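You operate a simulated robot arm through the tools that you are given. There is no shell and no other tool. Be economical: measure what you need, move in short steps, check, and stop when the job is done.

Carry out the task below with a simulated two-armed robot. There is one attempt and no reset: what you move stays moved.

JOB
Pass the bearing fork from one hand to the other and shut it in the tools drawer.
Fine: switch the heater off and shut its bar. Where these are worked on the way, their far stop is far enough and under half their travel is too little: tools drawer.

It is judged by the outcome, as a careful person would: the job done as asked, and still so three seconds after it is handed in. It fails if anything else is knocked over, pushed out of place, dropped, spilled or broken.

ROBOT AND FRAMES
Two 7-joint arms with two-finger parallel grippers on one trunk, on a base that drives. Base frame: it is fixed to the floor where the robot stands at the start and does not move with it; the origin is under the middle of the robot, x ahead of it, y to its left, z up; the surface under the hand at the start is at about z = 0.801. Lengths are in m, angles in rad, forces in N, time in s.
The left shoulder is at the start at [0.02, 0.17, 1.153], the right one opposite. With the tool pointing down near the work surface each hand reaches from about 0.18 to 0.66 m from the robot's upright axis, wherever it stands, measured 20 degrees to its own side. Places, roughly: bearing heater [0.7, 0.1, 0.9]; black-sealed bearing (6x6x2 cm) [0.3, -0.6, 0.8]; blue-sealed bearing (6x6x2 cm) [0.3, -0.4, 0.8]; brass ring (4x3x2 cm) [0.1, -1, 0.7]; demagnetise button [0.5, -0.3, 1]; grease pump [0, -1.8, 0.9]; heat button [0.5, -0.2, 0.9]; heater bar [0.8, 0, 0.9]; heater halt button [0.5, -0.2, 0.9]; heater hold switch [0.6, 0, 0.9]; heater power switch [0.5, 0, 0.9]; inside of the tools drawer [0.2, -1.1, 0.6]; open bearing (6x6x2 cm) [0.2, -0.7, 0.8]; red-sealed bearing (6x6x2 cm) [0.3, -0.5, 0.8]; temperature knob [0.5, -0.1, 0.9]; tools drawer [0.1, -1.1, 0.7]. Payload 3.8 kg a hand.
The TCP of each hand is the grasp point between the finger pads, 0.03 m short of the fingertips. In the tool frame z runs along the fingers and y along their closing line. The gripper opens to 0.11 m. The fingers are 0.02 m wide and 0.01 m thick; the gripper's body (0.048 by 0.112 m) begins 0.055 m behind the TCP.
Orientation is that of the tool frame in the base frame, as [roll, pitch, yaw] about the fixed x, y, z axes, in that order (R = Rz(yaw) Ry(pitch) Rx(roll)). With the fingers straight down and closing along the base's y, the tool's x points along the base's -x, its y along +y and its z along -z.

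CONTROLS
- The arms move only by the tool send_rows. It takes "left_rows", "right_rows" or both (then of equal length, played together; a hand with none holds still); each is text: rows parted by semicolons, each of 7 numbers parted by spaces: the shift along the tool's x, y, z in units of 30 mm (1.0 is 30 mm), then the turn, a rotation vector about the tool's x, y, z in units of 5 degrees (1.0 is 5 degrees), then the closure, from 0 (fully open) to 1 (shut). In form: x y z ax ay az gripper; .... A call has 1 to 20 rows; each row shifts and turns the commanded pose from where the row before left it, along the tool's axes as they then stand. A call with a number of a shift or a turn outside -1 to 1 is refused whole. A row lasts 0.2 s, in which the tool goes at most 0.05 m and 0.15 rad; a call with a longer step from one row to the next is refused whole, and so is a gripper value outside its range. A pose out of reach is approached as far as the arm can. The call stops where the force on the tool passes 40 N (or 10 N more than at its start, if that is more) or the arm is blocked; 0.2 s more then pass. The fingers move at their own pace (about 0.072 m/s each) and stop on an object; they squeeze with about 42 N. The grip force told is the motor's: it shows also when the fingers shut on nothing. Time passes only in rows, and 0.2 s behind the last, so rows that do not move let the fingers close. It gives the time, the measured TCP pose, the force on the tool (base axes), the opening and the grip force at its end, in the units of the frame above (readings bear some noise), with the torque about the TCP (base axes, N m) and any sound that the robot's microphone picked up.
- Cameras (640 x 400 px; columns grow to the right, rows downward): "scene" is now at [0.07, -0.0699, 1.3036]; the picture's right is [-0.70, -0.71, 0.00], its down [-0.35, 0.35, -0.87] and it looks along [0.62, -0.61, -0.49] (base axes); focal length 214 px, centre (320, 200). "left" rides on the left gripper at [0.072, -0.017, -0.103] in its tool frame; the picture's right is [0.23, 0.97, 0.00], its down [-0.76, 0.18, -0.62] and it looks along [-0.61, 0.14, 0.78] (tool axes); focal length 222 px, centre (320, 200). "right" rides on the right gripper at [0.072, 0.017, -0.103] in its tool frame; the picture's right is [-0.23, 0.97, 0.00], its down [-0.76, -0.18, -0.62] and it looks along [-0.61, -0.14, 0.78] (tool axes); focal length 222 px, centre (320, 200). There is no depth. A picture from a camera that has moved, and an enlarged one, comes with that camera's place and axes in the base frame and with its lens. The place of the scene camera against the robot may be out by one fixed shift of up to 0.025 m in any direction.
- snapshot(camera): a new picture of that camera. No time passes.
- slide_trunk(by): slides the trunk up (or, below 0, down) by that many m; the arms and the scene camera ride with it, the base frame stays. It gives what a move gives, with no picture.
- roll_base(legs): drives the robot by 1 to 6 legs, each [ahead, turn to the left] in m and rad, along the robot's own axes; the way and the turn of a leg run together, so that a leg with both is an arc; at most 1.5 m and 3.142 rad a leg. The arms and the cameras ride along, it lands a little off, and it stops where it bumps. It gives what a move gives.
- aim_head(pan, tilt): turns the head with the scene camera to pan (to the left, within 1.396 rad either way) and tilt (down, from -0.506 to 1.204), counted from straight ahead of the robot. It gives what a move gives.
- enlarge(camera, box): a new picture of the part [left, top, right, bottom] of that camera's present view, enlarged. No time passes.
- close_job(): hands the job in; it is judged then, once.

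Work in short steps. Places have to be worked out from the pictures, the camera data and where the tool is seen: move nearer, look again, correct. Check each grasp and each placing, and mend what went wrong. You have 120 turns and 108 pictures in all, those below and enlarged ones among them. Open the grippers and draw the arms clear of the work before you hand the job in, unless the task says otherwise; then end with one line.

The tools are called as name(argument=value, ...) on one line, values as JSON. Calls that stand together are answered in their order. send_rows: Moves the arms, as the interface text tells. Its arguments: {"type":"object","properties":{"left_rows":{"type":"string"},"right_rows":{"type":"string"}},"required":[]} The other tools are called the same way: slide_trunk (by) slides the trunk up or down; roll_base (legs) drives the base; aim_head (pan, tilt) turns the head that bears the scene camera; snapshot (camera) takes a picture; enlarge (camera, box) takes an enlarged picture of a part of a camera's view; close_job () hands the job in.

At the start:

```text
t: 0.0
left_eef_pos: [0.4186, 0.0525, 1.1302]
left_tool_rot: [3.142, 0.0, -3.141]
left_force: [1.8, 0.4, 0.3]
left_moment: [-0.01, -0.02, 0.04]
left_finger_gap: 0.1098
left_grasp_force: 0.1
right_eef_pos: [0.381, -0.3874, 1.1146]
right_tool_rot: [-3.141, -0.001, 3.141]
right_force: [-0.1, -1.0, -0.2]
right_moment: [0.02, -0.03, -0.01]
right_finger_gap: 0.1101
right_grasp_force: 0.1
trunk travel left (down, up): [-0.25, 0.32]
robot x, y, heading: [0.0013, -0.0019, 0.002]
head pan, tilt: [-0.778, 0.517]
```

scene: 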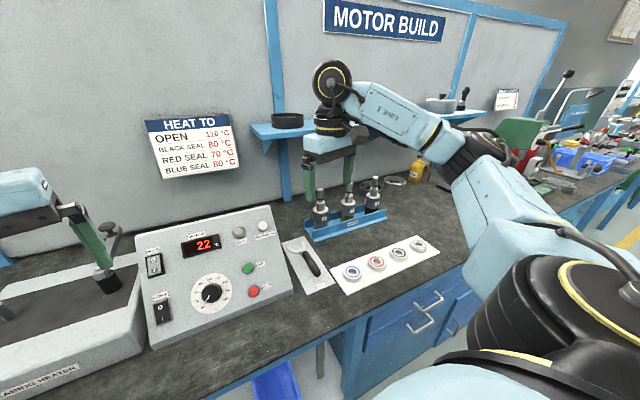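
right: 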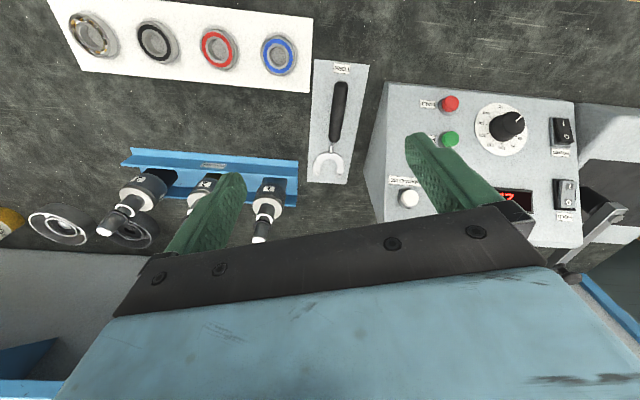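
left: 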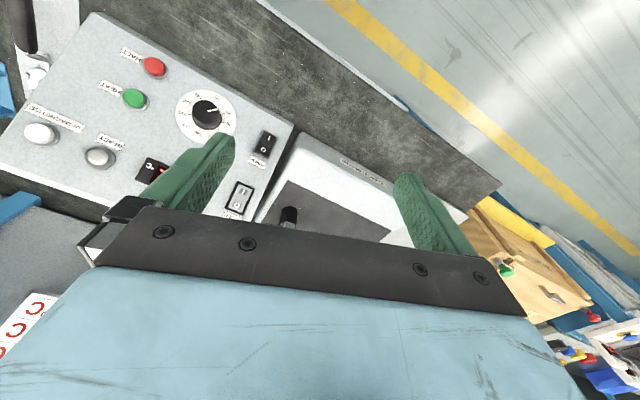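

The fork lies on a white mat between the control panel and the bearing tray. I'll look closer at the fork, the heater and the drawer.

enlarge(camera="scene", box=[120, 200, 360, 350])

enlarge(camera="scene", box=[340, 230, 500, 370])

aim_head(pan=0.1, tilt=0.6)

snapshot(camera="scene")

```text
2.67 times, centred on (240, 275) of scene
camera zoom: at [0.07, -0.0699, 1.3036], right [-0.7, -0.71, 0.0], down [-0.35, 0.35, -0.87], along [0.62, -0.61, -0.49], focal length 572 px, centre (533, 0)
```

zoom: 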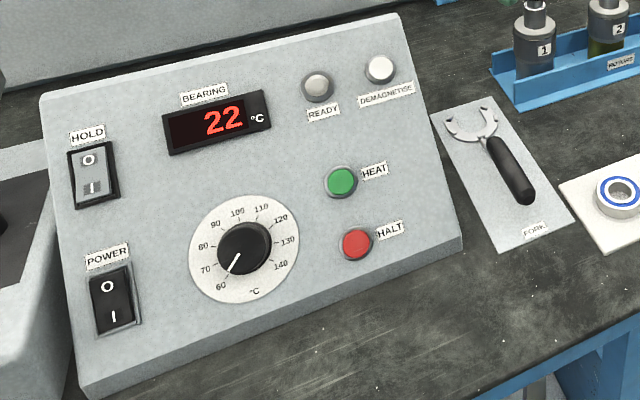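

```text
2.86 times, centred on (420, 300) of scene
camera zoom: at [0.07, -0.0699, 1.3036], right [-0.7, -0.71, 0.0], down [-0.35, 0.35, -0.87], along [0.62, -0.61, -0.49], focal length 613 px, centre (34, -86)
```

zoom: 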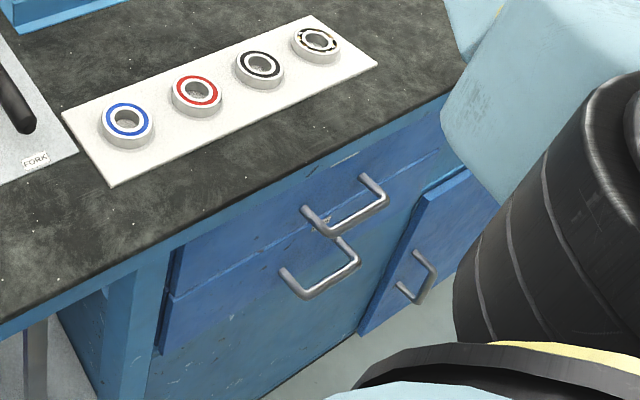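

```text
t: 1.2
left_eef_pos: [0.4199, 0.0522, 1.1304]
left_tool_rot: [3.141, 0.001, -3.141]
left_force: [-0.4, -0.2, -0.1]
left_moment: [-0.02, -0.02, -0.03]
left_finger_gap: 0.1099
left_grasp_force: 0.1
right_eef_pos: [0.381, -0.3865, 1.1155]
right_tool_rot: [-3.141, -0.002, -3.14]
right_force: [0.3, 0.3, 0.5]
right_moment: [-0.02, 0.0, -0.01]
right_finger_gap: 0.1103
right_grasp_force: 0.0
trunk travel left (down, up): [-0.25, 0.32]
robot x, y, heading: [0.0013, -0.0007, 0.002]
head pan, tilt: [0.099, 0.6]
```

```text
102 pictures are left
camera scene: at [0.0935, 0.0025, 1.2961], right [0.1, -1.0, 0.0], down [-0.56, -0.06, -0.83], along [0.82, 0.08, -0.56], focal length 214 px, centre (320, 200)
```

scene: 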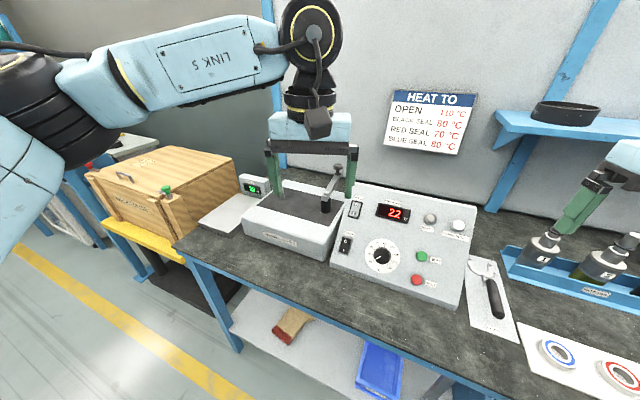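

Let me look at the heater and its bar in detail.

enlarge(camera="scene", box=[230, 130, 480, 300])

enlarge(camera="left", box=[80, 110, 400, 310])

enlarge(camera="right", box=[280, 50, 640, 275])

```text
2.35 times, centred on (355, 215) of scene
camera zoom: at [0.0935, 0.0025, 1.2961], right [0.1, -1.0, 0.0], down [-0.56, -0.06, -0.83], along [0.82, 0.08, -0.56], focal length 505 px, centre (238, 165)
```

zoom: 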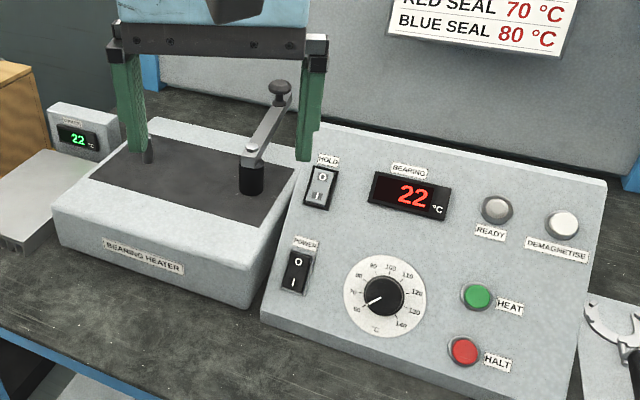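

```text
2.00 times, centred on (240, 210) of left
camera zoom: at [0.3461, 0.0358, 1.2334], right [-0.23, 0.97, 0.0], down [0.76, 0.18, 0.62], along [0.61, 0.14, -0.78], focal length 444 px, centre (480, 180)
```

zoom: 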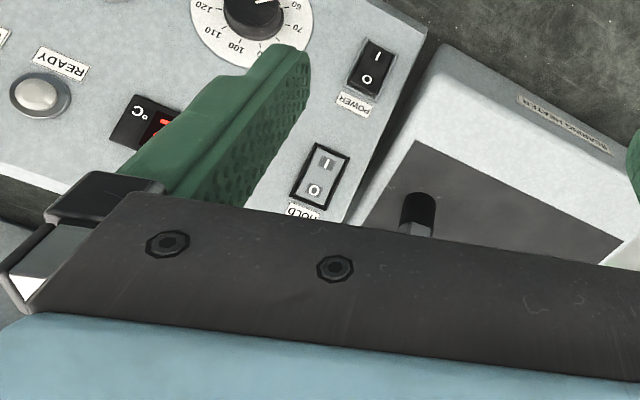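

```text
1.78 times, centred on (460, 162) of right
camera zoom: at [0.3078, -0.3702, 1.2175], right [0.23, 0.97, 0.0], down [0.76, -0.18, 0.62], along [0.61, -0.14, -0.78], focal length 395 px, centre (71, 267)
```

zoom: 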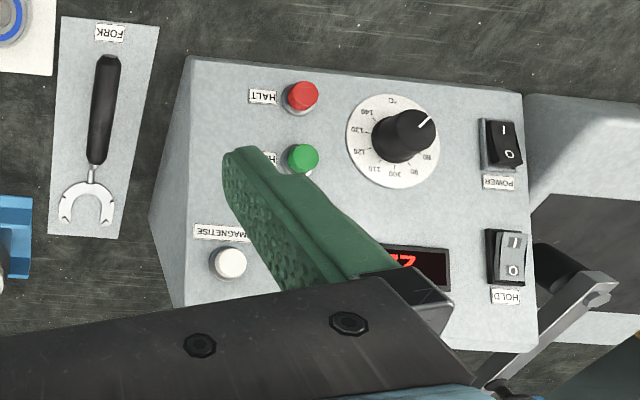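

The panel is tilted about 45° and turned about -0.33 rad; I place the power rocker near [0.534, -0.019, 0.864], "O" on its upper half. I bring the closed left hand in front of it along the panel's normal.

send_rows(left_rows="-.286 -.247 .933 0 0 0 1; -.286 -.247 .933 0 0 0 1; -.286 -.247 .933 0 0 0 1; -.286 -.247 .933 0 0 0 1; -.286 -.247 .933 0 0 0 1; -.286 -.247 .933 0 0 0 1; -.286 -.247 .933 0 0 0 1; 0 0 0 0 0 .95 1; 0 0 0 0 0 .95 1; 0 0 0 0 0 .95 1; 0 0 0 0 0 .95 1; 0 0 0 0 -1 0 1; 0 0 0 0 -1 0 1; 0 0 0 0 -1 0 1; 0 0 0 0 -1 0 1; 0 0 0 0 -1 0 1; 0 0 0 0 -1 0 1; 0 0 0 0 -1 0 1; 0 0 0 0 -1 0 1; 0 0 0 0 -1 0 1")

snapshot(camera="left")

snapshot(camera="scene")

```text
t: 5.4
left_eef_pos: [0.4786, 0.0005, 0.9324]
left_tool_rot: [3.141, 0.787, 2.811]
left_force: [0.6, -0.2, -0.2]
left_moment: [-0.01, 0.01, 0.02]
left_finger_gap: 0.0
left_grasp_force: 37.7
right_eef_pos: [0.3796, -0.3866, 1.116]
right_tool_rot: [3.141, 0.0, -3.14]
right_force: [0.0, 0.2, -0.2]
right_moment: [0.01, 0.03, 0.0]
right_finger_gap: 0.1098
right_grasp_force: 0.1
trunk travel left (down, up): [-0.25, 0.32]
robot x, y, heading: [0.0008, 0.0009, -0.0]
head pan, tilt: [0.099, 0.6]
```

```text
98 pictures are left
camera left: at [0.3558, 0.0254, 0.9556], right [0.16, 0.97, -0.16], down [0.15, 0.14, 0.98], along [0.98, -0.18, -0.12], focal length 222 px, centre (320, 200)
```

left: 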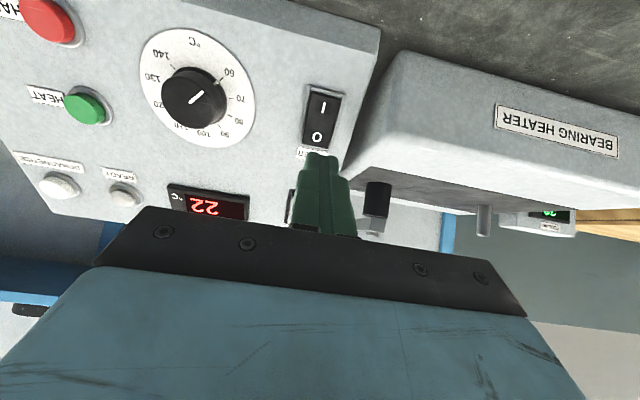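

```text
97 pictures are left
camera scene: at [0.0934, 0.0027, 1.2961], right [0.1, -1.0, 0.0], down [-0.56, -0.06, -0.83], along [0.82, 0.08, -0.56], focal length 214 px, centre (320, 200)
```

scene: 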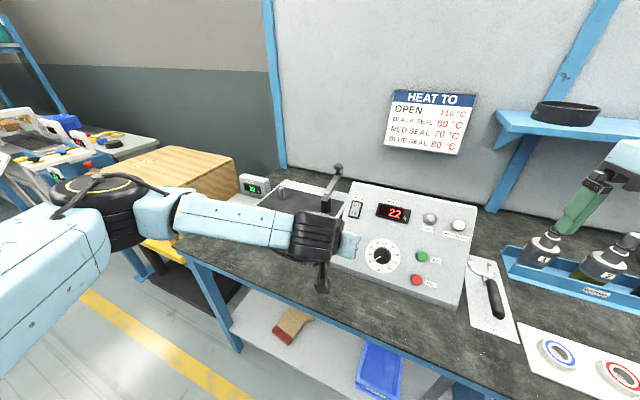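

The predicted rocker place agrees with this view. I shift 6 mm up the panel to the "O" half and advance to near contact, then press slowly.

send_rows(left_rows="-.2 0 0.6 0 0 0 1; 0 0 .8 0 0 0 1; 0 0 .1 0 0 0 1; 0 0 .1 0 0 0 1; 0 0 .1 0 0 0 1; 0 0 .1 0 0 0 1; 0 0 .1 0 0 0 1")

snapshot(camera="left")

```text
t: 7.0
left_eef_pos: [0.5174, -0.0129, 0.9016]
left_tool_rot: [-3.141, 0.79, 2.811]
left_force: [-18.4, 12.0, 21.6]
left_moment: [0.28, 0.19, 0.03]
left_finger_gap: 0.0001
left_grasp_force: 37.0
right_eef_pos: [0.3777, -0.386, 1.1177]
right_tool_rot: [-3.14, 0.004, 3.141]
right_force: [0.8, -0.7, 0.3]
right_moment: [-0.03, -0.01, 0.0]
right_finger_gap: 0.1102
right_grasp_force: 0.0
trunk travel left (down, up): [-0.25, 0.32]
robot x, y, heading: [0.0019, -0.0024, 0.005]
head pan, tilt: [0.099, 0.6]
heard: click
```

```text
96 pictures are left
camera left: at [0.3943, 0.0118, 0.922], right [0.17, 0.97, -0.16], down [0.15, 0.14, 0.98], along [0.98, -0.19, -0.12], focal length 222 px, centre (320, 200)
```

left: 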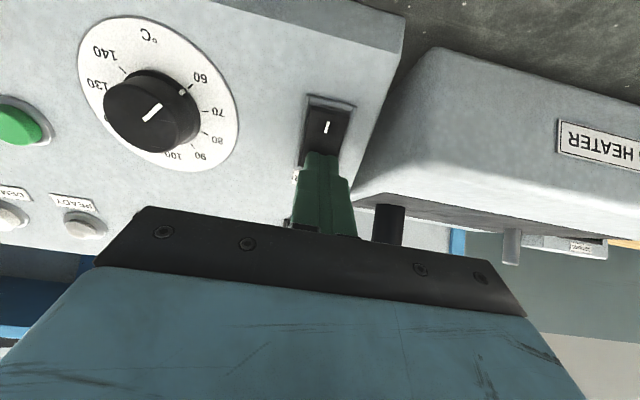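

A click came; I back off and check that the display is dark.

send_rows(left_rows="0 0 -.9 0 0 0 1; 0 0 -.9 0 0 0 1; 0 0 -.9 0 0 0 1; 0 0 -.9 0 0 0 1")

enlarge(camera="scene", box=[230, 130, 480, 300])

snapshot(camera="left")

```text
t: 8.0
left_eef_pos: [0.4492, 0.0115, 0.9755]
left_tool_rot: [-3.141, 0.785, 2.812]
left_force: [0.1, -0.9, 0.2]
left_moment: [0.01, -0.01, -0.03]
left_finger_gap: 0.0001
left_grasp_force: 37.9
right_eef_pos: [0.3801, -0.3881, 1.1157]
right_tool_rot: [3.141, 0.0, 3.139]
right_force: [0.4, 0.8, 0.2]
right_moment: [0.02, 0.02, 0.04]
right_finger_gap: 0.1099
right_grasp_force: 0.1
trunk travel left (down, up): [-0.25, 0.32]
robot x, y, heading: [-0.0006, 0.0019, -0.001]
head pan, tilt: [0.099, 0.6]
```

```text
2.35 times, centred on (355, 215) of scene
camera zoom: at [0.0933, 0.0026, 1.2961], right [0.1, -1.0, 0.0], down [-0.56, -0.06, -0.83], along [0.82, 0.08, -0.56], focal length 505 px, centre (238, 165)
```

zoom: 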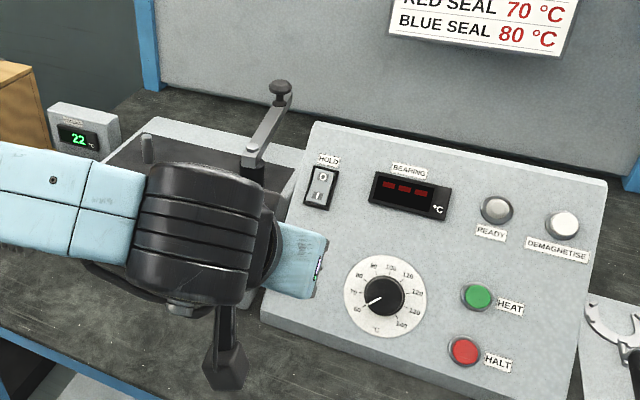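

```text
94 pictures are left
camera left: at [0.3254, 0.0348, 0.9969], right [0.16, 0.97, -0.16], down [0.15, 0.14, 0.98], along [0.97, -0.18, -0.12], focal length 222 px, centre (320, 200)
```

left: 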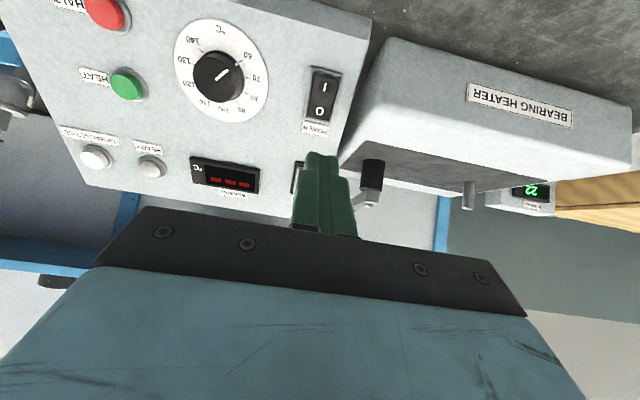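

The display now shows dashes: power is off. The bar pivots at about [0.613, 0.042, 0.94], points away from me, and shuts toward the silver post at [0.666, 0.183, 0.94]. I bring the closed left hand above the bar's right side, tilted 30°.

send_rows(left_rows="0 0 0 0 1 0 1; 0 0 0 0 1 0 1; 0 0 0 0 1 0 1; -.472 0 -.818 0 0 0 1; -.472 0 -.818 0 0 0 1; -.472 0 -.818 0 0 0 1; -.866 .183 .5 0 0 0 1; -.866 .183 .5 0 0 0 1; -.866 .183 .5 0 0 0 1; -.866 .183 .5 0 0 0 1; -.866 .183 .5 0 0 0 1; -.866 .183 .5 0 0 0 1; -.866 .183 .5 0 0 0 1; -.866 .183 .5 0 0 0 1")

snapshot(camera="left")

enlarge(camera="scene", box=[200, 130, 450, 286])

```text
t: 11.0
left_eef_pos: [0.6793, -0.0248, 1.06]
left_tool_rot: [3.14, 0.524, 2.807]
left_force: [0.0, 0.7, 0.5]
left_moment: [0.02, -0.01, -0.01]
left_finger_gap: 0.0
left_grasp_force: 37.0
left hand out of reach, approached as far as the arm can: row 14
right_eef_pos: [0.3811, -0.3877, 1.115]
right_tool_rot: [-3.141, 0.0, -3.141]
right_force: [0.1, 0.7, -0.4]
right_moment: [0.02, 0.0, 0.0]
right_finger_gap: 0.1102
right_grasp_force: 0.0
trunk travel left (down, up): [-0.25, 0.32]
robot x, y, heading: [-0.0027, 0.0017, -0.001]
head pan, tilt: [0.099, 0.6]
```

```text
93 pictures are left
camera left: at [0.5666, -0.0033, 1.1129], right [0.13, 0.98, -0.11], down [0.39, 0.05, 0.92], along [0.91, -0.17, -0.37], focal length 222 px, centre (320, 200)
```

left: 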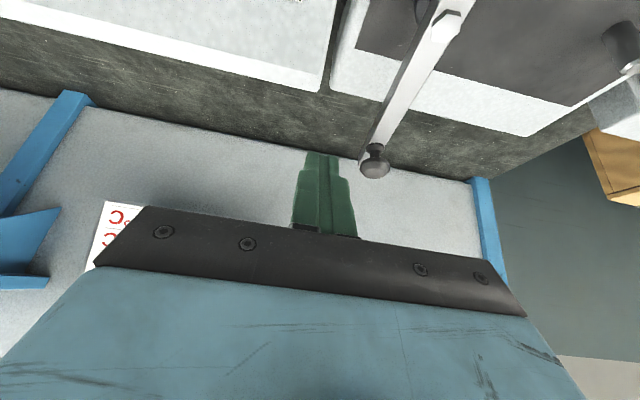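

```text
2.56 times, centred on (325, 208) of scene
camera zoom: at [0.0933, 0.0027, 1.2961], right [0.1, -1.0, 0.0], down [-0.56, -0.06, -0.83], along [0.82, 0.08, -0.56], focal length 549 px, centre (307, 180)
```

zoom: 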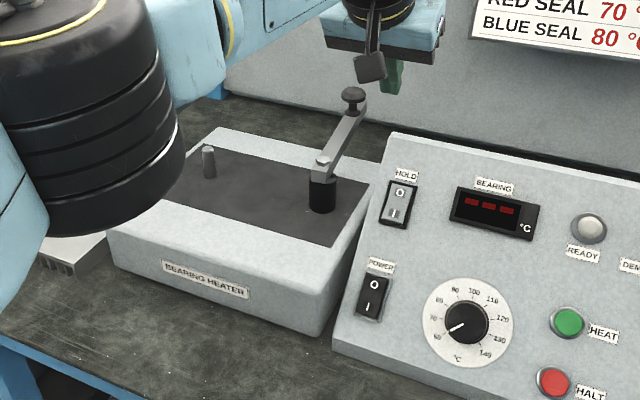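

Triangulating from the two left-hand views gives the pivot at about [0.668, 0.048, 0.938] with the bar about 0.14 m long, so I'm a little short of reach. I pull back, then turn the base to face the bench squarely and edge ahead.

send_rows(left_rows=".866 0 -.5 0 0 0 1; .866 0 -.5 0 0 0 1; .866 0 -.5 0 0 0 1; .866 0 -.5 0 0 0 1")

roll_base(legs=[[0, -0.33], [0.04, 0]])

snapshot(camera="left")

snapshot(camera="right")

snapshot(camera="scene")

```text
t: 12.0
left_eef_pos: [0.5671, 0.0133, 1.0577]
left_tool_rot: [-3.14, 0.523, 2.811]
left_force: [-0.1, 0.1, 0.1]
left_moment: [-0.03, 0.01, -0.02]
left_finger_gap: 0.0002
left_grasp_force: 37.9
right_eef_pos: [0.3793, -0.3874, 1.1146]
right_tool_rot: [-3.14, 0.001, -3.142]
right_force: [-0.1, -0.2, -0.2]
right_moment: [0.01, -0.01, -0.01]
right_finger_gap: 0.1101
right_grasp_force: 0.1
trunk travel left (down, up): [-0.25, 0.32]
robot x, y, heading: [0.001, -0.0015, -0.004]
head pan, tilt: [0.099, 0.6]
```

```text
t: 13.9
left_eef_pos: [0.5798, -0.1835, 1.0585]
left_tool_rot: [3.14, 0.523, 2.482]
left_force: [0.5, -0.5, 0.4]
left_moment: [0.03, -0.03, 0.01]
left_finger_gap: 0.0
left_grasp_force: 37.7
right_eef_pos: [0.2744, -0.5038, 1.1148]
right_tool_rot: [3.142, -0.003, 2.811]
right_force: [0.5, 0.3, 0.2]
right_moment: [0.04, 0.04, 0.03]
right_finger_gap: 0.1099
right_grasp_force: 0.0
trunk travel left (down, up): [-0.25, 0.32]
robot x, y, heading: [0.0382, -0.015, -0.33]
head pan, tilt: [0.099, 0.6]
```

```text
91 pictures are left
camera left: at [0.4804, -0.127, 1.1105], right [0.44, 0.89, -0.11], down [0.38, -0.07, 0.92], along [0.81, -0.45, -0.37], focal length 222 px, centre (320, 200)
```

left: 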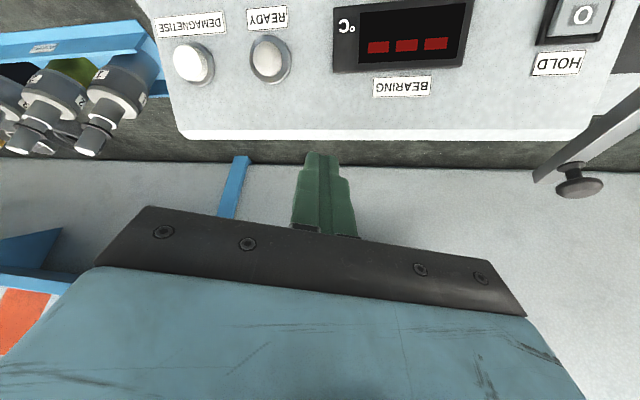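

```text
90 pictures are left
camera right: at [0.2104, -0.4639, 1.217], right [0.53, 0.85, 0.0], down [0.66, -0.42, 0.62], along [0.53, -0.33, -0.78], focal length 222 px, centre (320, 200)
```

right: 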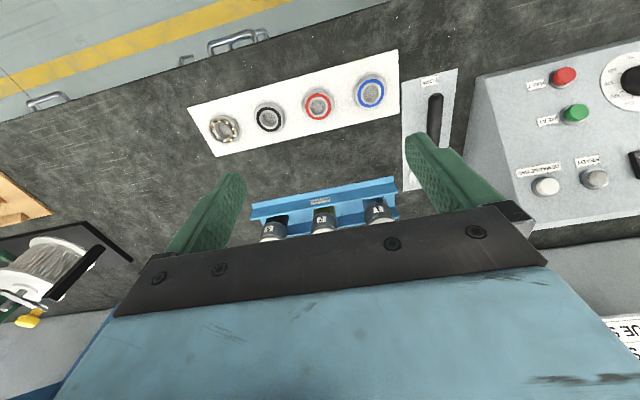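

```text
89 pictures are left
camera scene: at [0.13, -0.0471, 1.2959], right [-0.23, -0.97, 0.0], down [-0.55, 0.13, -0.82], along [0.8, -0.19, -0.57], focal length 214 px, centre (320, 200)
```

scene: 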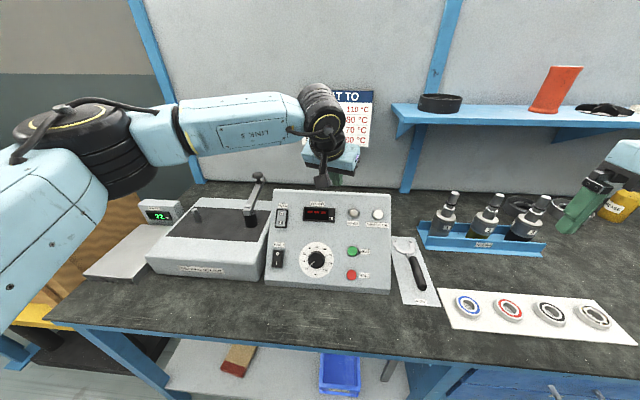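

Now square to the bench. I realign the left tool to the bench (20° tilt) and move above the bar's right side.

send_rows(left_rows="0 0 0 0 1 0 1; 0 0 0 0 1 0 1; 0 0 0 0 1 0 1; 0 0 0 0 1 0 1; 0 0 0 0 1 0 1; 0 0 0 0 1 0 1; 0 0 0 0 0 -.95 1; 0 0 0 0 0 -.95 1; 0 0 0 0 0 -.95 1; 0 0 0 0 0 -.95 1; 0 0 0 0 -1 0 1; 0 0 0 0 -1 0 1; 0 0 0 0 -1 0 1; 0 0 0 0 -1 0 1")

send_rows(left_rows="-.266 .917 .097 0 0 0 1; -.266 .917 .097 0 0 0 1; -.266 .917 .097 0 0 0 1; -.266 .917 .097 0 0 0 1; -.266 .917 .097 0 0 0 1; -.266 .917 .097 0 0 0 1; -.266 .917 .097 0 0 0 1; -.266 .917 .097 0 0 0 1")

snapshot(camera="left")

enlarge(camera="scene", box=[140, 130, 380, 280])

```text
t: 16.9
left_eef_pos: [0.581, -0.1836, 1.0583]
left_tool_rot: [3.14, 0.351, 2.813]
left_force: [-0.1, 0.2, -0.3]
left_moment: [0.04, 0.0, -0.03]
left_finger_gap: 0.0002
left_grasp_force: 37.7
right_eef_pos: [0.2728, -0.5027, 1.1153]
right_tool_rot: [3.141, 0.0, 2.813]
right_force: [0.2, 0.1, -0.4]
right_moment: [0.0, 0.02, -0.02]
right_finger_gap: 0.1099
right_grasp_force: 0.1
trunk travel left (down, up): [-0.25, 0.32]
robot x, y, heading: [0.0384, -0.0133, -0.329]
head pan, tilt: [0.099, 0.6]
```

```text
t: 18.7
left_eef_pos: [0.7146, 0.0039, 1.0585]
left_tool_rot: [-3.14, 0.349, 2.812]
left_force: [-0.1, 0.0, 0.2]
left_moment: [-0.03, -0.01, -0.01]
left_finger_gap: 0.0001
left_grasp_force: 37.8
right_eef_pos: [0.272, -0.5017, 1.1148]
right_tool_rot: [3.141, 0.0, 2.812]
right_force: [0.5, 0.1, -0.3]
right_moment: [-0.01, 0.0, 0.0]
right_finger_gap: 0.1099
right_grasp_force: 0.0
trunk travel left (down, up): [-0.25, 0.32]
robot x, y, heading: [0.0372, -0.0117, -0.332]
head pan, tilt: [0.099, 0.6]
```

```text
88 pictures are left
camera left: at [0.6115, 0.0225, 1.1301], right [0.11, 0.99, -0.08], down [0.53, 0.01, 0.85], along [0.84, -0.14, -0.53], focal length 222 px, centre (320, 200)
```

left: 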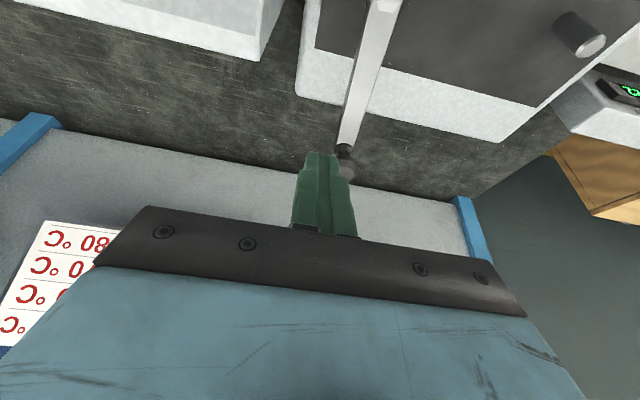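

```text
2.67 times, centred on (260, 205) of scene
camera zoom: at [0.1287, -0.046, 1.2961], right [-0.23, -0.97, 0.0], down [-0.55, 0.13, -0.83], along [0.8, -0.19, -0.56], focal length 572 px, centre (480, 187)
```

zoom: 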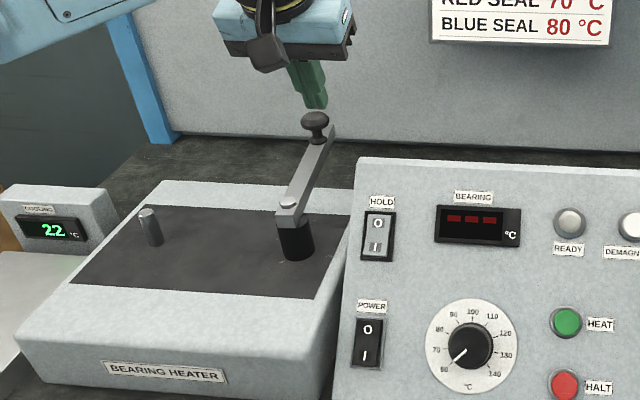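

The fingers are beside the bar between it and the panel's edge. I lower them so the tips sit at bar height.

send_rows(left_rows=".3 0 .8225 0 0 0 1; .3 0 .8225 0 0 0 1; .3 0 .8225 0 0 0 1; .3 0 .8225 0 0 0 1")

snapshot(camera="left")

enlarge(camera="scene", box=[140, 130, 380, 280])

```text
t: 19.7
left_eef_pos: [0.7153, 0.007, 0.9525]
left_tool_rot: [-3.14, 0.348, 2.813]
left_force: [0.3, 0.0, 0.2]
left_moment: [0.0, 0.01, -0.01]
left_finger_gap: 0.0001
left_grasp_force: 38.0
right_eef_pos: [0.2725, -0.5018, 1.1152]
right_tool_rot: [-3.141, 0.0, 2.813]
right_force: [0.4, -0.3, 0.2]
right_moment: [0.01, 0.0, 0.0]
right_finger_gap: 0.1101
right_grasp_force: 0.0
trunk travel left (down, up): [-0.25, 0.32]
robot x, y, heading: [0.037, -0.0124, -0.333]
head pan, tilt: [0.099, 0.6]
```

```text
86 pictures are left
camera left: at [0.6108, 0.0248, 1.0245], right [0.11, 0.99, -0.08], down [0.53, 0.01, 0.85], along [0.84, -0.14, -0.53], focal length 222 px, centre (320, 200)
```

left: 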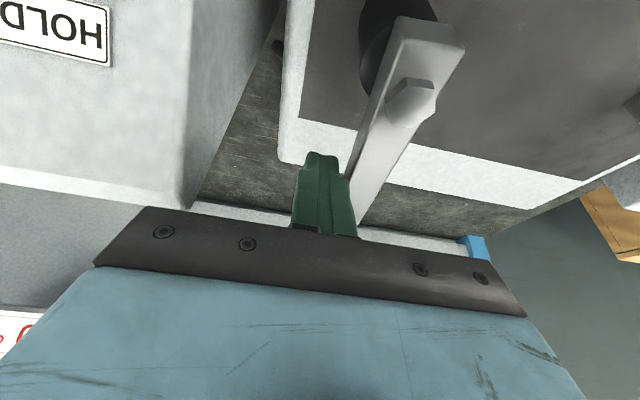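

```text
2.67 times, centred on (260, 205) of scene
camera zoom: at [0.1287, -0.0464, 1.2961], right [-0.23, -0.97, 0.0], down [-0.55, 0.13, -0.82], along [0.8, -0.19, -0.57], focal length 572 px, centre (480, 187)
```

zoom: 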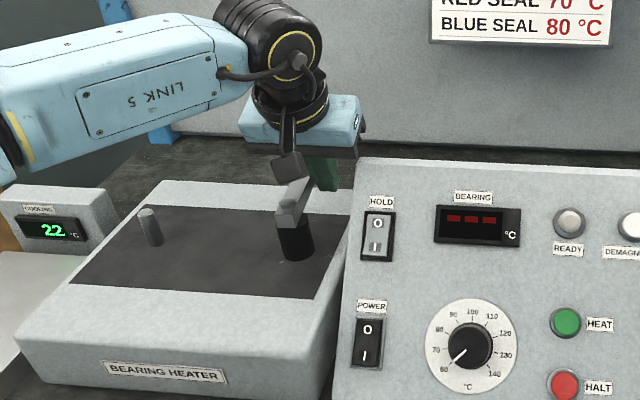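

Fingers are at bar height, right of it. I sweep along an arc about the pivot to swing the bar, first half.

send_rows(left_rows="-.1 .433 .036 0 0 0 1; -.025 .453 .009 0 0 0 1; .056 .447 -.02 0 0 0 1; .128 .43 -.047 0 0 0 1; .2 .397 -.073 0 0 0 1")

snapshot(camera="left")

```text
t: 20.9
left_eef_pos: [0.7286, 0.0685, 0.9534]
left_tool_rot: [-3.14, 0.351, 2.812]
left_force: [-0.2, -0.2, 0.3]
left_moment: [0.0, 0.0, 0.0]
left_finger_gap: 0.0003
left_grasp_force: 37.5
right_eef_pos: [0.2723, -0.5015, 1.1154]
right_tool_rot: [-3.141, 0.0, 2.811]
right_force: [0.4, -0.4, -1.0]
right_moment: [-0.03, 0.0, -0.01]
right_finger_gap: 0.11
right_grasp_force: 0.1
trunk travel left (down, up): [-0.25, 0.32]
robot x, y, heading: [0.0356, -0.0128, -0.332]
head pan, tilt: [0.099, 0.6]
```

```text
84 pictures are left
camera left: at [0.6255, 0.0856, 1.0244], right [0.11, 0.99, -0.08], down [0.53, 0.01, 0.85], along [0.84, -0.14, -0.53], focal length 222 px, centre (320, 200)
```

left: 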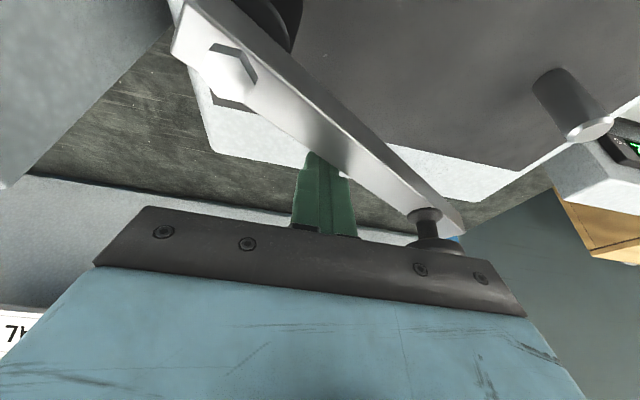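

The bar swings freely with the fingers. I continue the arc.

send_rows(left_rows=".266 .353 -.097 0 0 0 1; .319 .293 -.116 0 0 0 1; .366 .23 -.133 0 0 0 1; .4 .15 -.146 0 0 0 1")

snapshot(camera="left")

enlarge(camera="scene", box=[140, 130, 380, 280])

```text
t: 21.9
left_eef_pos: [0.7015, 0.108, 0.9545]
left_tool_rot: [-3.139, 0.357, 2.812]
left_force: [23.8, -9.0, 1.0]
left_moment: [-0.01, -0.11, 0.07]
left_finger_gap: 0.0001
left_grasp_force: 37.8
right_eef_pos: [0.2739, -0.5047, 1.1146]
right_tool_rot: [3.141, -0.004, 2.81]
right_force: [-0.1, -0.1, -0.3]
right_moment: [-0.03, 0.03, -0.01]
right_finger_gap: 0.1101
right_grasp_force: 0.0
trunk travel left (down, up): [-0.25, 0.32]
robot x, y, heading: [0.0424, -0.0149, -0.335]
head pan, tilt: [0.099, 0.6]
```

```text
83 pictures are left
camera left: at [0.5986, 0.1256, 1.0269], right [0.11, 0.99, -0.08], down [0.53, 0.01, 0.85], along [0.84, -0.14, -0.52], focal length 222 px, centre (320, 200)
```

left: 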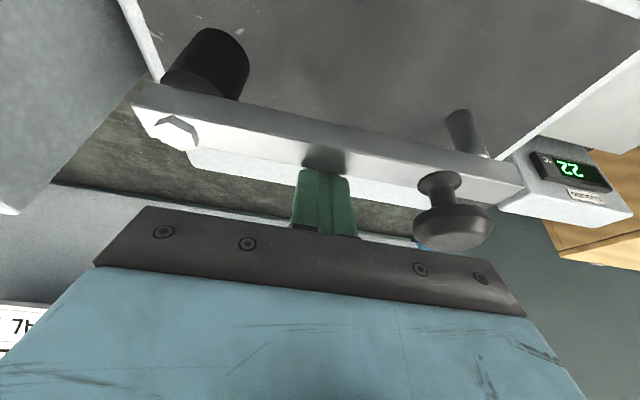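

```text
2.67 times, centred on (260, 205) of scene
camera zoom: at [0.1314, -0.0479, 1.2959], right [-0.23, -0.97, 0.0], down [-0.55, 0.13, -0.82], along [0.8, -0.19, -0.57], focal length 572 px, centre (480, 187)
```

zoom: 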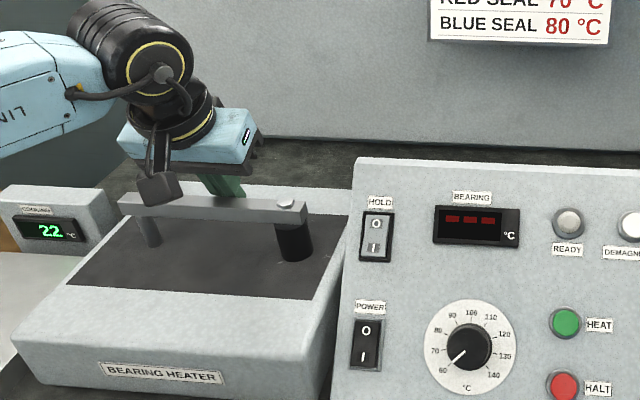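

The bar sits over the silver post against its stop (about 25 N back-push). I ease off, lift straight up and check.

send_rows(left_rows="-.5 0 .17 0 0 0 1; -.3 0 -.815 0 0 0 1; -.3 0 -.815 0 0 0 1; -.3 0 -.815 0 0 0 1; -.3 0 -.815 0 0 0 1; -.3 0 -.815 0 0 0 1; .94 0 -.342 0 0 0 1; .94 0 -.342 0 0 0 1; .94 0 -.342 0 0 0 1; .94 0 -.342 0 0 0 1; .94 0 -.342 0 0 0 1; .94 0 -.342 0 0 0 1; .94 0 -.342 0 0 0 1; .94 0 -.342 0 0 0 1; 0 0 0 0 1 0 0; 0 0 0 0 1 0 0; 0 0 0 0 1 0 0; 0 0 0 0 1 0 0")

enlarge(camera="scene", box=[140, 130, 440, 317])

```text
t: 25.7
left_eef_pos: [0.4856, 0.1829, 1.0836]
left_tool_rot: [-3.14, 0.001, 2.811]
left_force: [-0.3, 1.0, -0.4]
left_moment: [0.0, 0.01, -0.02]
left_finger_gap: 0.1101
left_grasp_force: 0.1
right_eef_pos: [0.2723, -0.5029, 1.1155]
right_tool_rot: [3.141, 0.0, 2.811]
right_force: [-0.4, 0.0, -0.5]
right_moment: [-0.02, 0.04, 0.03]
right_finger_gap: 0.1098
right_grasp_force: 0.0
trunk travel left (down, up): [-0.25, 0.32]
robot x, y, heading: [0.0377, -0.0157, -0.329]
head pan, tilt: [0.099, 0.6]
```

```text
2.13 times, centred on (290, 224) of scene
camera zoom: at [0.1285, -0.0465, 1.2961], right [-0.23, -0.97, 0.0], down [-0.55, 0.13, -0.83], along [0.8, -0.19, -0.56], focal length 458 px, centre (384, 150)
```

zoom: 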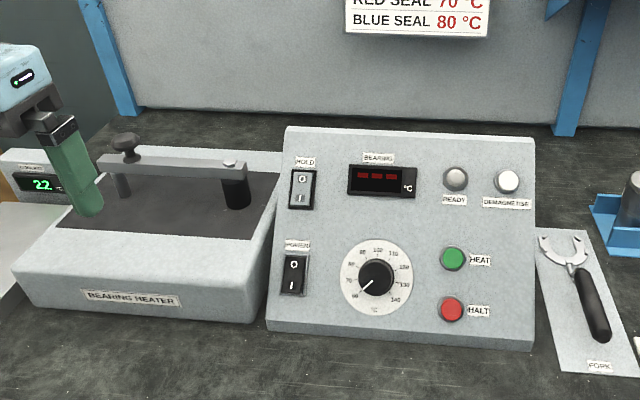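

The bar is shut and the power is off. Now the fork: it lies along the bench's depth at about [0.436, -0.366] (handle). I bring the right hand behind and above the handle's rear end, tilted 25°.

send_rows(right_rows="-.238 .867 .786 0 0 0 .35; -.238 .867 .786 0 0 0 .35; -.238 .867 .786 0 0 0 .35; -.238 .867 .786 0 0 0 .35; -.238 .867 .786 0 0 0 .35; -.238 .867 .786 0 0 0 .35; -.238 .867 .786 0 0 0 .35; 0 0 0 0 -1 0 .35; 0 0 0 0 -1 0 .35; 0 0 0 0 -1 0 .35; 0 0 0 0 -1 0 .35; 0 0 0 0 -1 0 .35")

snapshot(camera="right")

enlarge(camera="scene", box=[320, 180, 520, 330])

```text
t: 28.3
left_eef_pos: [0.4853, 0.1806, 1.0842]
left_tool_rot: [-3.14, 0.0, 2.813]
left_force: [-0.6, -0.2, -0.4]
left_moment: [-0.01, 0.03, -0.02]
left_finger_gap: 0.1101
left_grasp_force: 0.1
right_eef_pos: [0.379, -0.3476, 0.9499]
right_tool_rot: [-3.141, 0.438, 2.81]
right_force: [-0.6, 0.3, -0.2]
right_moment: [0.04, 0.04, 0.02]
right_finger_gap: 0.0716
right_grasp_force: 0.0
trunk travel left (down, up): [-0.25, 0.32]
robot x, y, heading: [0.0393, -0.0142, -0.33]
head pan, tilt: [0.099, 0.6]
```

```text
80 pictures are left
camera right: at [0.2798, -0.2952, 1.0119], right [0.51, 0.85, 0.1], down [0.34, -0.31, 0.89], along [0.79, -0.42, -0.45], focal length 222 px, centre (320, 200)
```

right: 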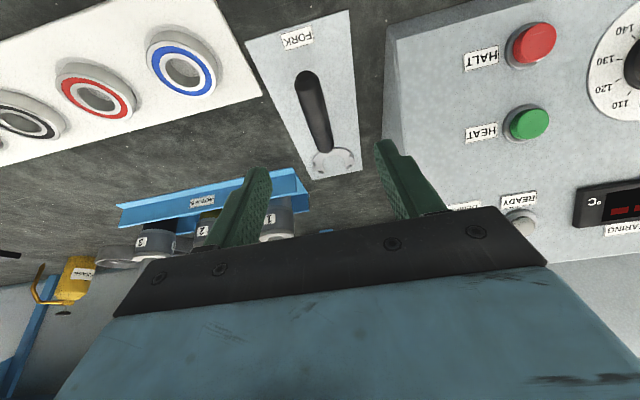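

```text
2.67 times, centred on (420, 255) of scene
camera zoom: at [0.1284, -0.0464, 1.2961], right [-0.23, -0.97, 0.0], down [-0.55, 0.13, -0.83], along [0.8, -0.19, -0.56], focal length 572 px, centre (53, 53)
```

zoom: 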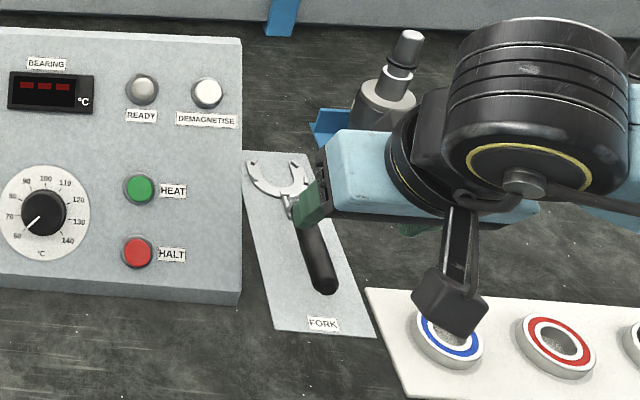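

The handle runs from about [0.398, -0.358] to [0.506, -0.394]. I reduce the tilt to 10° and lower the open fingers around the rear end, stopping just above.

send_rows(right_rows="0 0 0 0 1 0 .35; 0 0 0 0 1 0 .35; 0 0 0 0 1 0 .35; -.184 -.04 .95 0 0 0 .35; -.184 -.04 .95 0 0 0 .35; -.184 -.04 .95 0 0 0 .35")

snapshot(camera="right")

```text
t: 29.7
left_eef_pos: [0.4862, 0.1834, 1.0853]
left_tool_rot: [-3.141, 0.001, 2.811]
left_force: [-0.7, -1.3, -0.4]
left_moment: [0.0, 0.0, -0.02]
left_finger_gap: 0.1101
left_grasp_force: 0.0
right_eef_pos: [0.4059, -0.3596, 0.8677]
right_tool_rot: [-3.141, 0.175, 2.811]
right_force: [0.5, -0.3, 0.1]
right_moment: [0.02, -0.02, 0.0]
right_finger_gap: 0.0713
right_grasp_force: 0.0
trunk travel left (down, up): [-0.25, 0.32]
robot x, y, heading: [0.0384, -0.0133, -0.331]
head pan, tilt: [0.099, 0.6]
```

```text
78 pictures are left
camera right: at [0.3253, -0.3149, 0.9567], right [0.53, 0.85, 0.04], down [0.55, -0.38, 0.75], along [0.65, -0.37, -0.66], focal length 222 px, centre (320, 200)
```

right: 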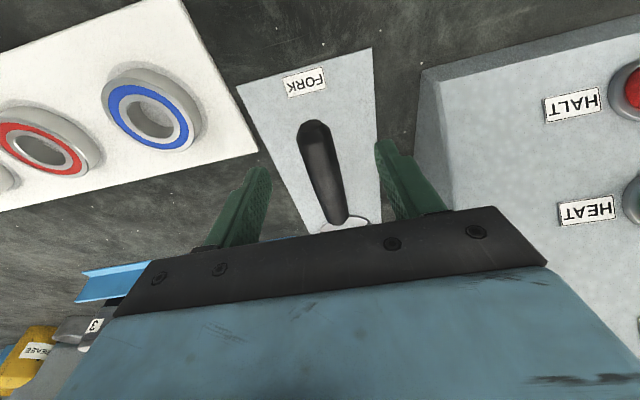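

The geometry agrees. I lower the last 3 cm and close on the handle.

send_rows(right_rows="-.035 -.01 .53 0 0 0 .35; -.035 -.01 .53 0 0 0 .35; 0 0 0 0 0 0 1; 0 0 0 0 0 0 1; 0 0 0 0 0 0 1; 0 0 0 0 0 0 1")

snapshot(camera="right")

```text
t: 31.1
left_eef_pos: [0.4871, 0.1829, 1.0849]
left_tool_rot: [-3.141, 0.0, 2.812]
left_force: [0.1, -0.6, -0.3]
left_moment: [0.01, 0.0, 0.01]
left_finger_gap: 0.1102
left_grasp_force: 0.1
right_eef_pos: [0.413, -0.3635, 0.8387]
right_tool_rot: [3.141, 0.175, 2.812]
right_force: [0.0, 0.1, -0.1]
right_moment: [-0.01, -0.02, 0.1]
right_finger_gap: 0.0225
right_grasp_force: 41.7
trunk travel left (down, up): [-0.25, 0.32]
robot x, y, heading: [0.0394, -0.013, -0.331]
head pan, tilt: [0.099, 0.6]
```

```text
77 pictures are left
camera right: at [0.3332, -0.318, 0.9265], right [0.53, 0.85, 0.04], down [0.55, -0.38, 0.75], along [0.65, -0.37, -0.67], focal length 222 px, centre (320, 200)
```

right: 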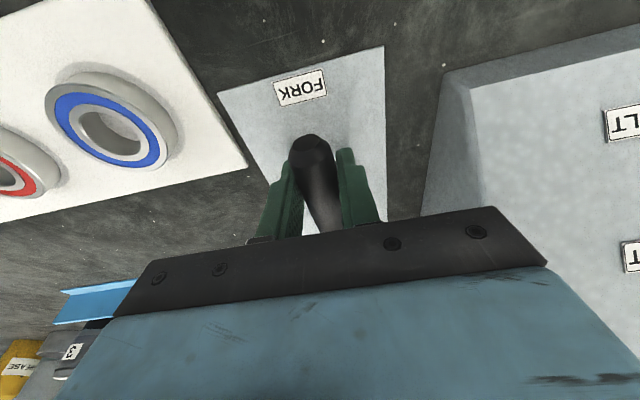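

Gripped (gap 22 mm, 42 N). I lift straight up.

send_rows(right_rows="-.09 0 -.5 0 0 0 1; -.166 0 -.938 0 0 0 1; -.166 0 -.938 0 0 0 1; -.166 0 -.938 0 0 0 1; -.166 0 -.938 0 0 0 1; -.166 0 -.938 0 0 0 1; -.166 0 -.938 0 0 0 1; -.166 0 -.938 0 0 0 1")

snapshot(camera="right")

snapshot(camera="scene")

```text
t: 32.9
left_eef_pos: [0.4861, 0.1827, 1.0854]
left_tool_rot: [3.14, 0.001, 2.811]
left_force: [0.9, 0.2, -0.3]
left_moment: [0.0, 0.01, -0.01]
left_finger_gap: 0.1099
left_grasp_force: 0.0
right_eef_pos: [0.4164, -0.3624, 1.054]
right_tool_rot: [-3.14, 0.175, 2.812]
right_force: [1.1, -0.1, -3.2]
right_moment: [0.07, 0.21, 0.01]
right_finger_gap: 0.0223
right_grasp_force: 42.4
trunk travel left (down, up): [-0.25, 0.32]
robot x, y, heading: [0.0361, -0.0119, -0.332]
head pan, tilt: [0.099, 0.6]
```

```text
76 pictures are left
camera right: at [0.3372, -0.3173, 1.1411], right [0.53, 0.85, 0.04], down [0.55, -0.38, 0.75], along [0.65, -0.37, -0.67], focal length 222 px, centre (320, 200)
```

right: 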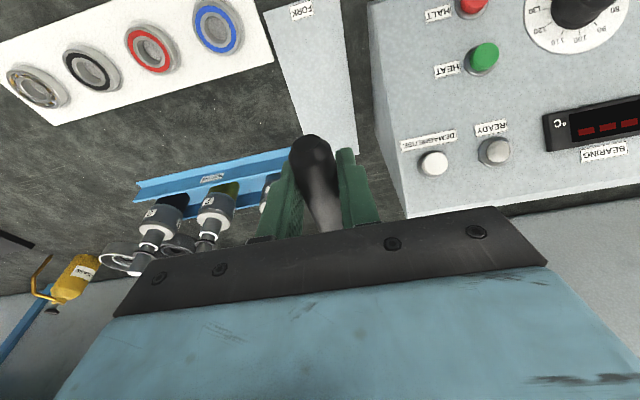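

```text
75 pictures are left
camera scene: at [0.1287, -0.0462, 1.2961], right [-0.23, -0.97, 0.0], down [-0.55, 0.13, -0.83], along [0.8, -0.19, -0.56], focal length 214 px, centre (320, 200)
```

scene: 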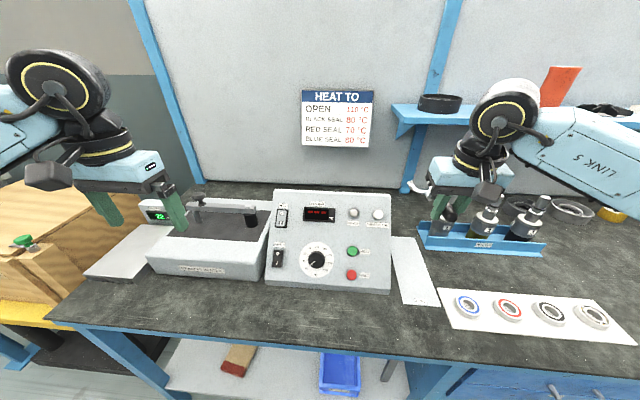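

The fork is held firmly and level. I pull back from the panel and turn the right hand left about the vertical so the tines point toward the left hand.

send_rows(right_rows=".82 0 -.145 0 0 0 1; .82 0 -.145 0 0 0 1; .82 0 -.145 0 0 0 1; .82 0 -.145 0 0 0 1; 0 0 0 -.176 0 -1 1; 0 0 0 -.176 0 -1 1; 0 0 0 -.176 0 -1 1; 0 0 0 -.176 0 -1 1; 0 0 0 -.176 0 -1 1; 0 0 0 -.176 0 -1 1; 0 0 0 -.176 0 -1 1; 0 0 0 -.176 0 -1 1; 0 0 0 -.176 0 -1 1; 0 0 0 -.176 0 -1 1; 0 0 0 -.176 0 -1 1; 0 0 0 -.176 0 -1 1; 0 0 0 -.176 0 -1 1; 0 0 0 -.176 0 -1 1; 0 0 0 -.176 0 -1 1; 0 0 0 -.176 0 -1 1")

snapshot(camera="scene")

```text
t: 37.1
left_eef_pos: [0.485, 0.1817, 1.0842]
left_tool_rot: [3.141, 0.0, 2.812]
left_force: [0.0, 0.8, -0.1]
left_moment: [-0.02, -0.01, 0.02]
left_finger_gap: 0.1099
left_grasp_force: 0.1
right_eef_pos: [0.3299, -0.2944, 1.0638]
right_tool_rot: [3.142, 0.173, -2.28]
right_force: [0.3, 0.3, -1.6]
right_moment: [-0.17, 0.11, 0.04]
right_finger_gap: 0.0224
right_grasp_force: 41.6
right hand out of reach, approached as far as the arm can: row 17, 19, 20
trunk travel left (down, up): [-0.25, 0.32]
robot x, y, heading: [0.0364, -0.0117, -0.33]
head pan, tilt: [0.099, 0.6]
```

```text
74 pictures are left
camera scene: at [0.1285, -0.0467, 1.2961], right [-0.23, -0.97, 0.0], down [-0.55, 0.13, -0.83], along [0.8, -0.19, -0.56], focal length 214 px, centre (320, 200)
```

scene: 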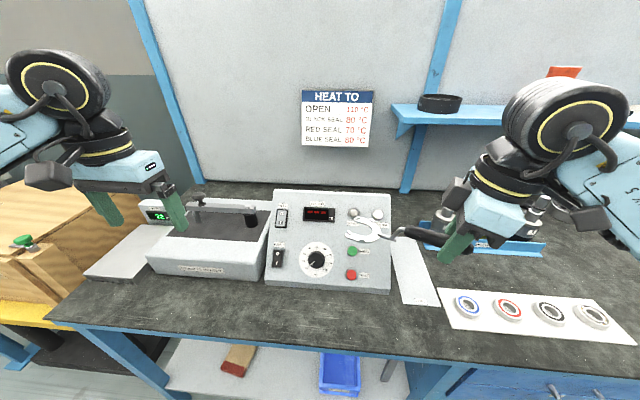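

The wrist limit was reached at 68°, and the left hand's camera would face the other hand in that pose. Instead I turn the right hand back so the fork points ahead, and roll the left hand 70° to take it from the side.

send_rows(right_rows="0 0 0 .176 0 1 1; 0 0 0 .176 0 1 1; 0 0 0 .176 0 1 1; 0 0 0 .176 0 1 1; 0 0 0 .176 0 1 1; 0 0 0 .176 0 1 1; 0 0 0 .176 0 1 1; 0 0 0 .176 0 1 1; 0 0 0 .176 0 1 1; 0 0 0 .176 0 1 1; 0 0 0 .176 0 1 1; 0 0 0 .176 0 1 1; 0 0 0 .176 0 1 1; 0 0 0 .176 0 1 1; 0 0 0 .176 0 1 1; 0 0 0 .176 0 1 1; .09 .73 -.016 0 0 0 1; .09 .73 -.016 0 0 0 1; .09 .73 -.016 0 0 0 1; .09 .73 -.016 0 0 0 1", left_rows="0 0 0 1 0 0 .3; 0 0 0 1 0 0 .3; 0 0 0 1 0 0 .3; 0 0 0 1 0 0 .3; 0 0 0 1 0 0 .3; 0 0 0 1 0 0 .3; 0 0 0 1 0 0 .3; 0 0 0 1 0 0 .3; 0 0 0 1 0 0 .3; 0 0 0 1 0 0 .3; 0 0 0 1 0 0 .3; 0 0 0 1 0 0 .3; 0 0 0 1 0 0 .3; 0 0 0 1 0 0 .3; 0 0 0 0 0 0 .3; 0 0 0 0 0 0 .3; 0 0 0 0 0 0 .3; 0 0 0 0 0 0 .3; 0 0 0 0 0 0 .3; 0 0 0 0 0 0 .3")

snapshot(camera="scene")

snapshot(camera="left")

```text
t: 41.3
left_eef_pos: [0.4861, 0.1846, 1.0835]
left_tool_rot: [-1.92, 0.0, 2.812]
left_force: [0.9, -0.7, 0.4]
left_moment: [-0.02, 0.01, -0.01]
left_finger_gap: 0.0771
left_grasp_force: 0.0
right_eef_pos: [0.3685, -0.214, 1.0645]
right_tool_rot: [-3.138, 0.174, 2.587]
right_force: [-0.1, 0.8, -1.8]
right_moment: [0.1, 0.2, -0.02]
right_finger_gap: 0.0223
right_grasp_force: 42.3
trunk travel left (down, up): [-0.25, 0.32]
robot x, y, heading: [0.039, -0.0144, -0.337]
head pan, tilt: [0.099, 0.6]
```

```text
73 pictures are left
camera scene: at [0.1289, -0.046, 1.2961], right [-0.23, -0.97, 0.0], down [-0.55, 0.13, -0.82], along [0.8, -0.19, -0.57], focal length 214 px, centre (320, 200)
```

scene: 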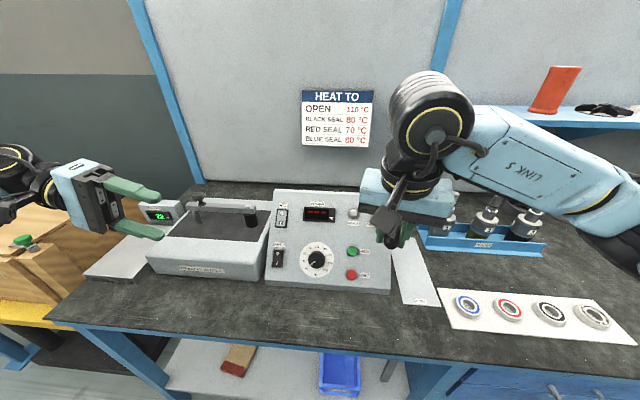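

```text
72 pictures are left
camera left: at [0.448, 0.2932, 1.1344], right [-0.11, 0.39, -0.92], down [0.93, 0.36, 0.05], along [0.35, -0.85, -0.4], focal length 222 px, centre (320, 200)
```

left: 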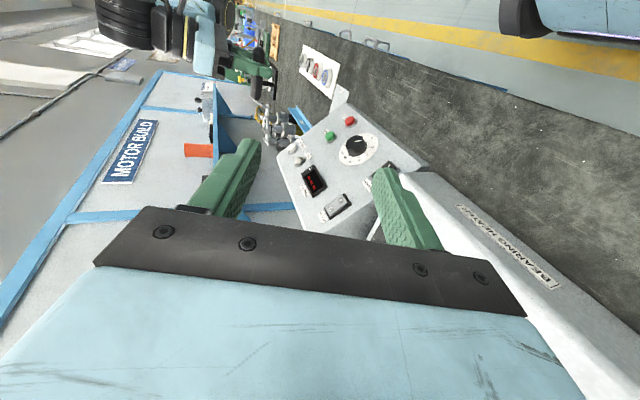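

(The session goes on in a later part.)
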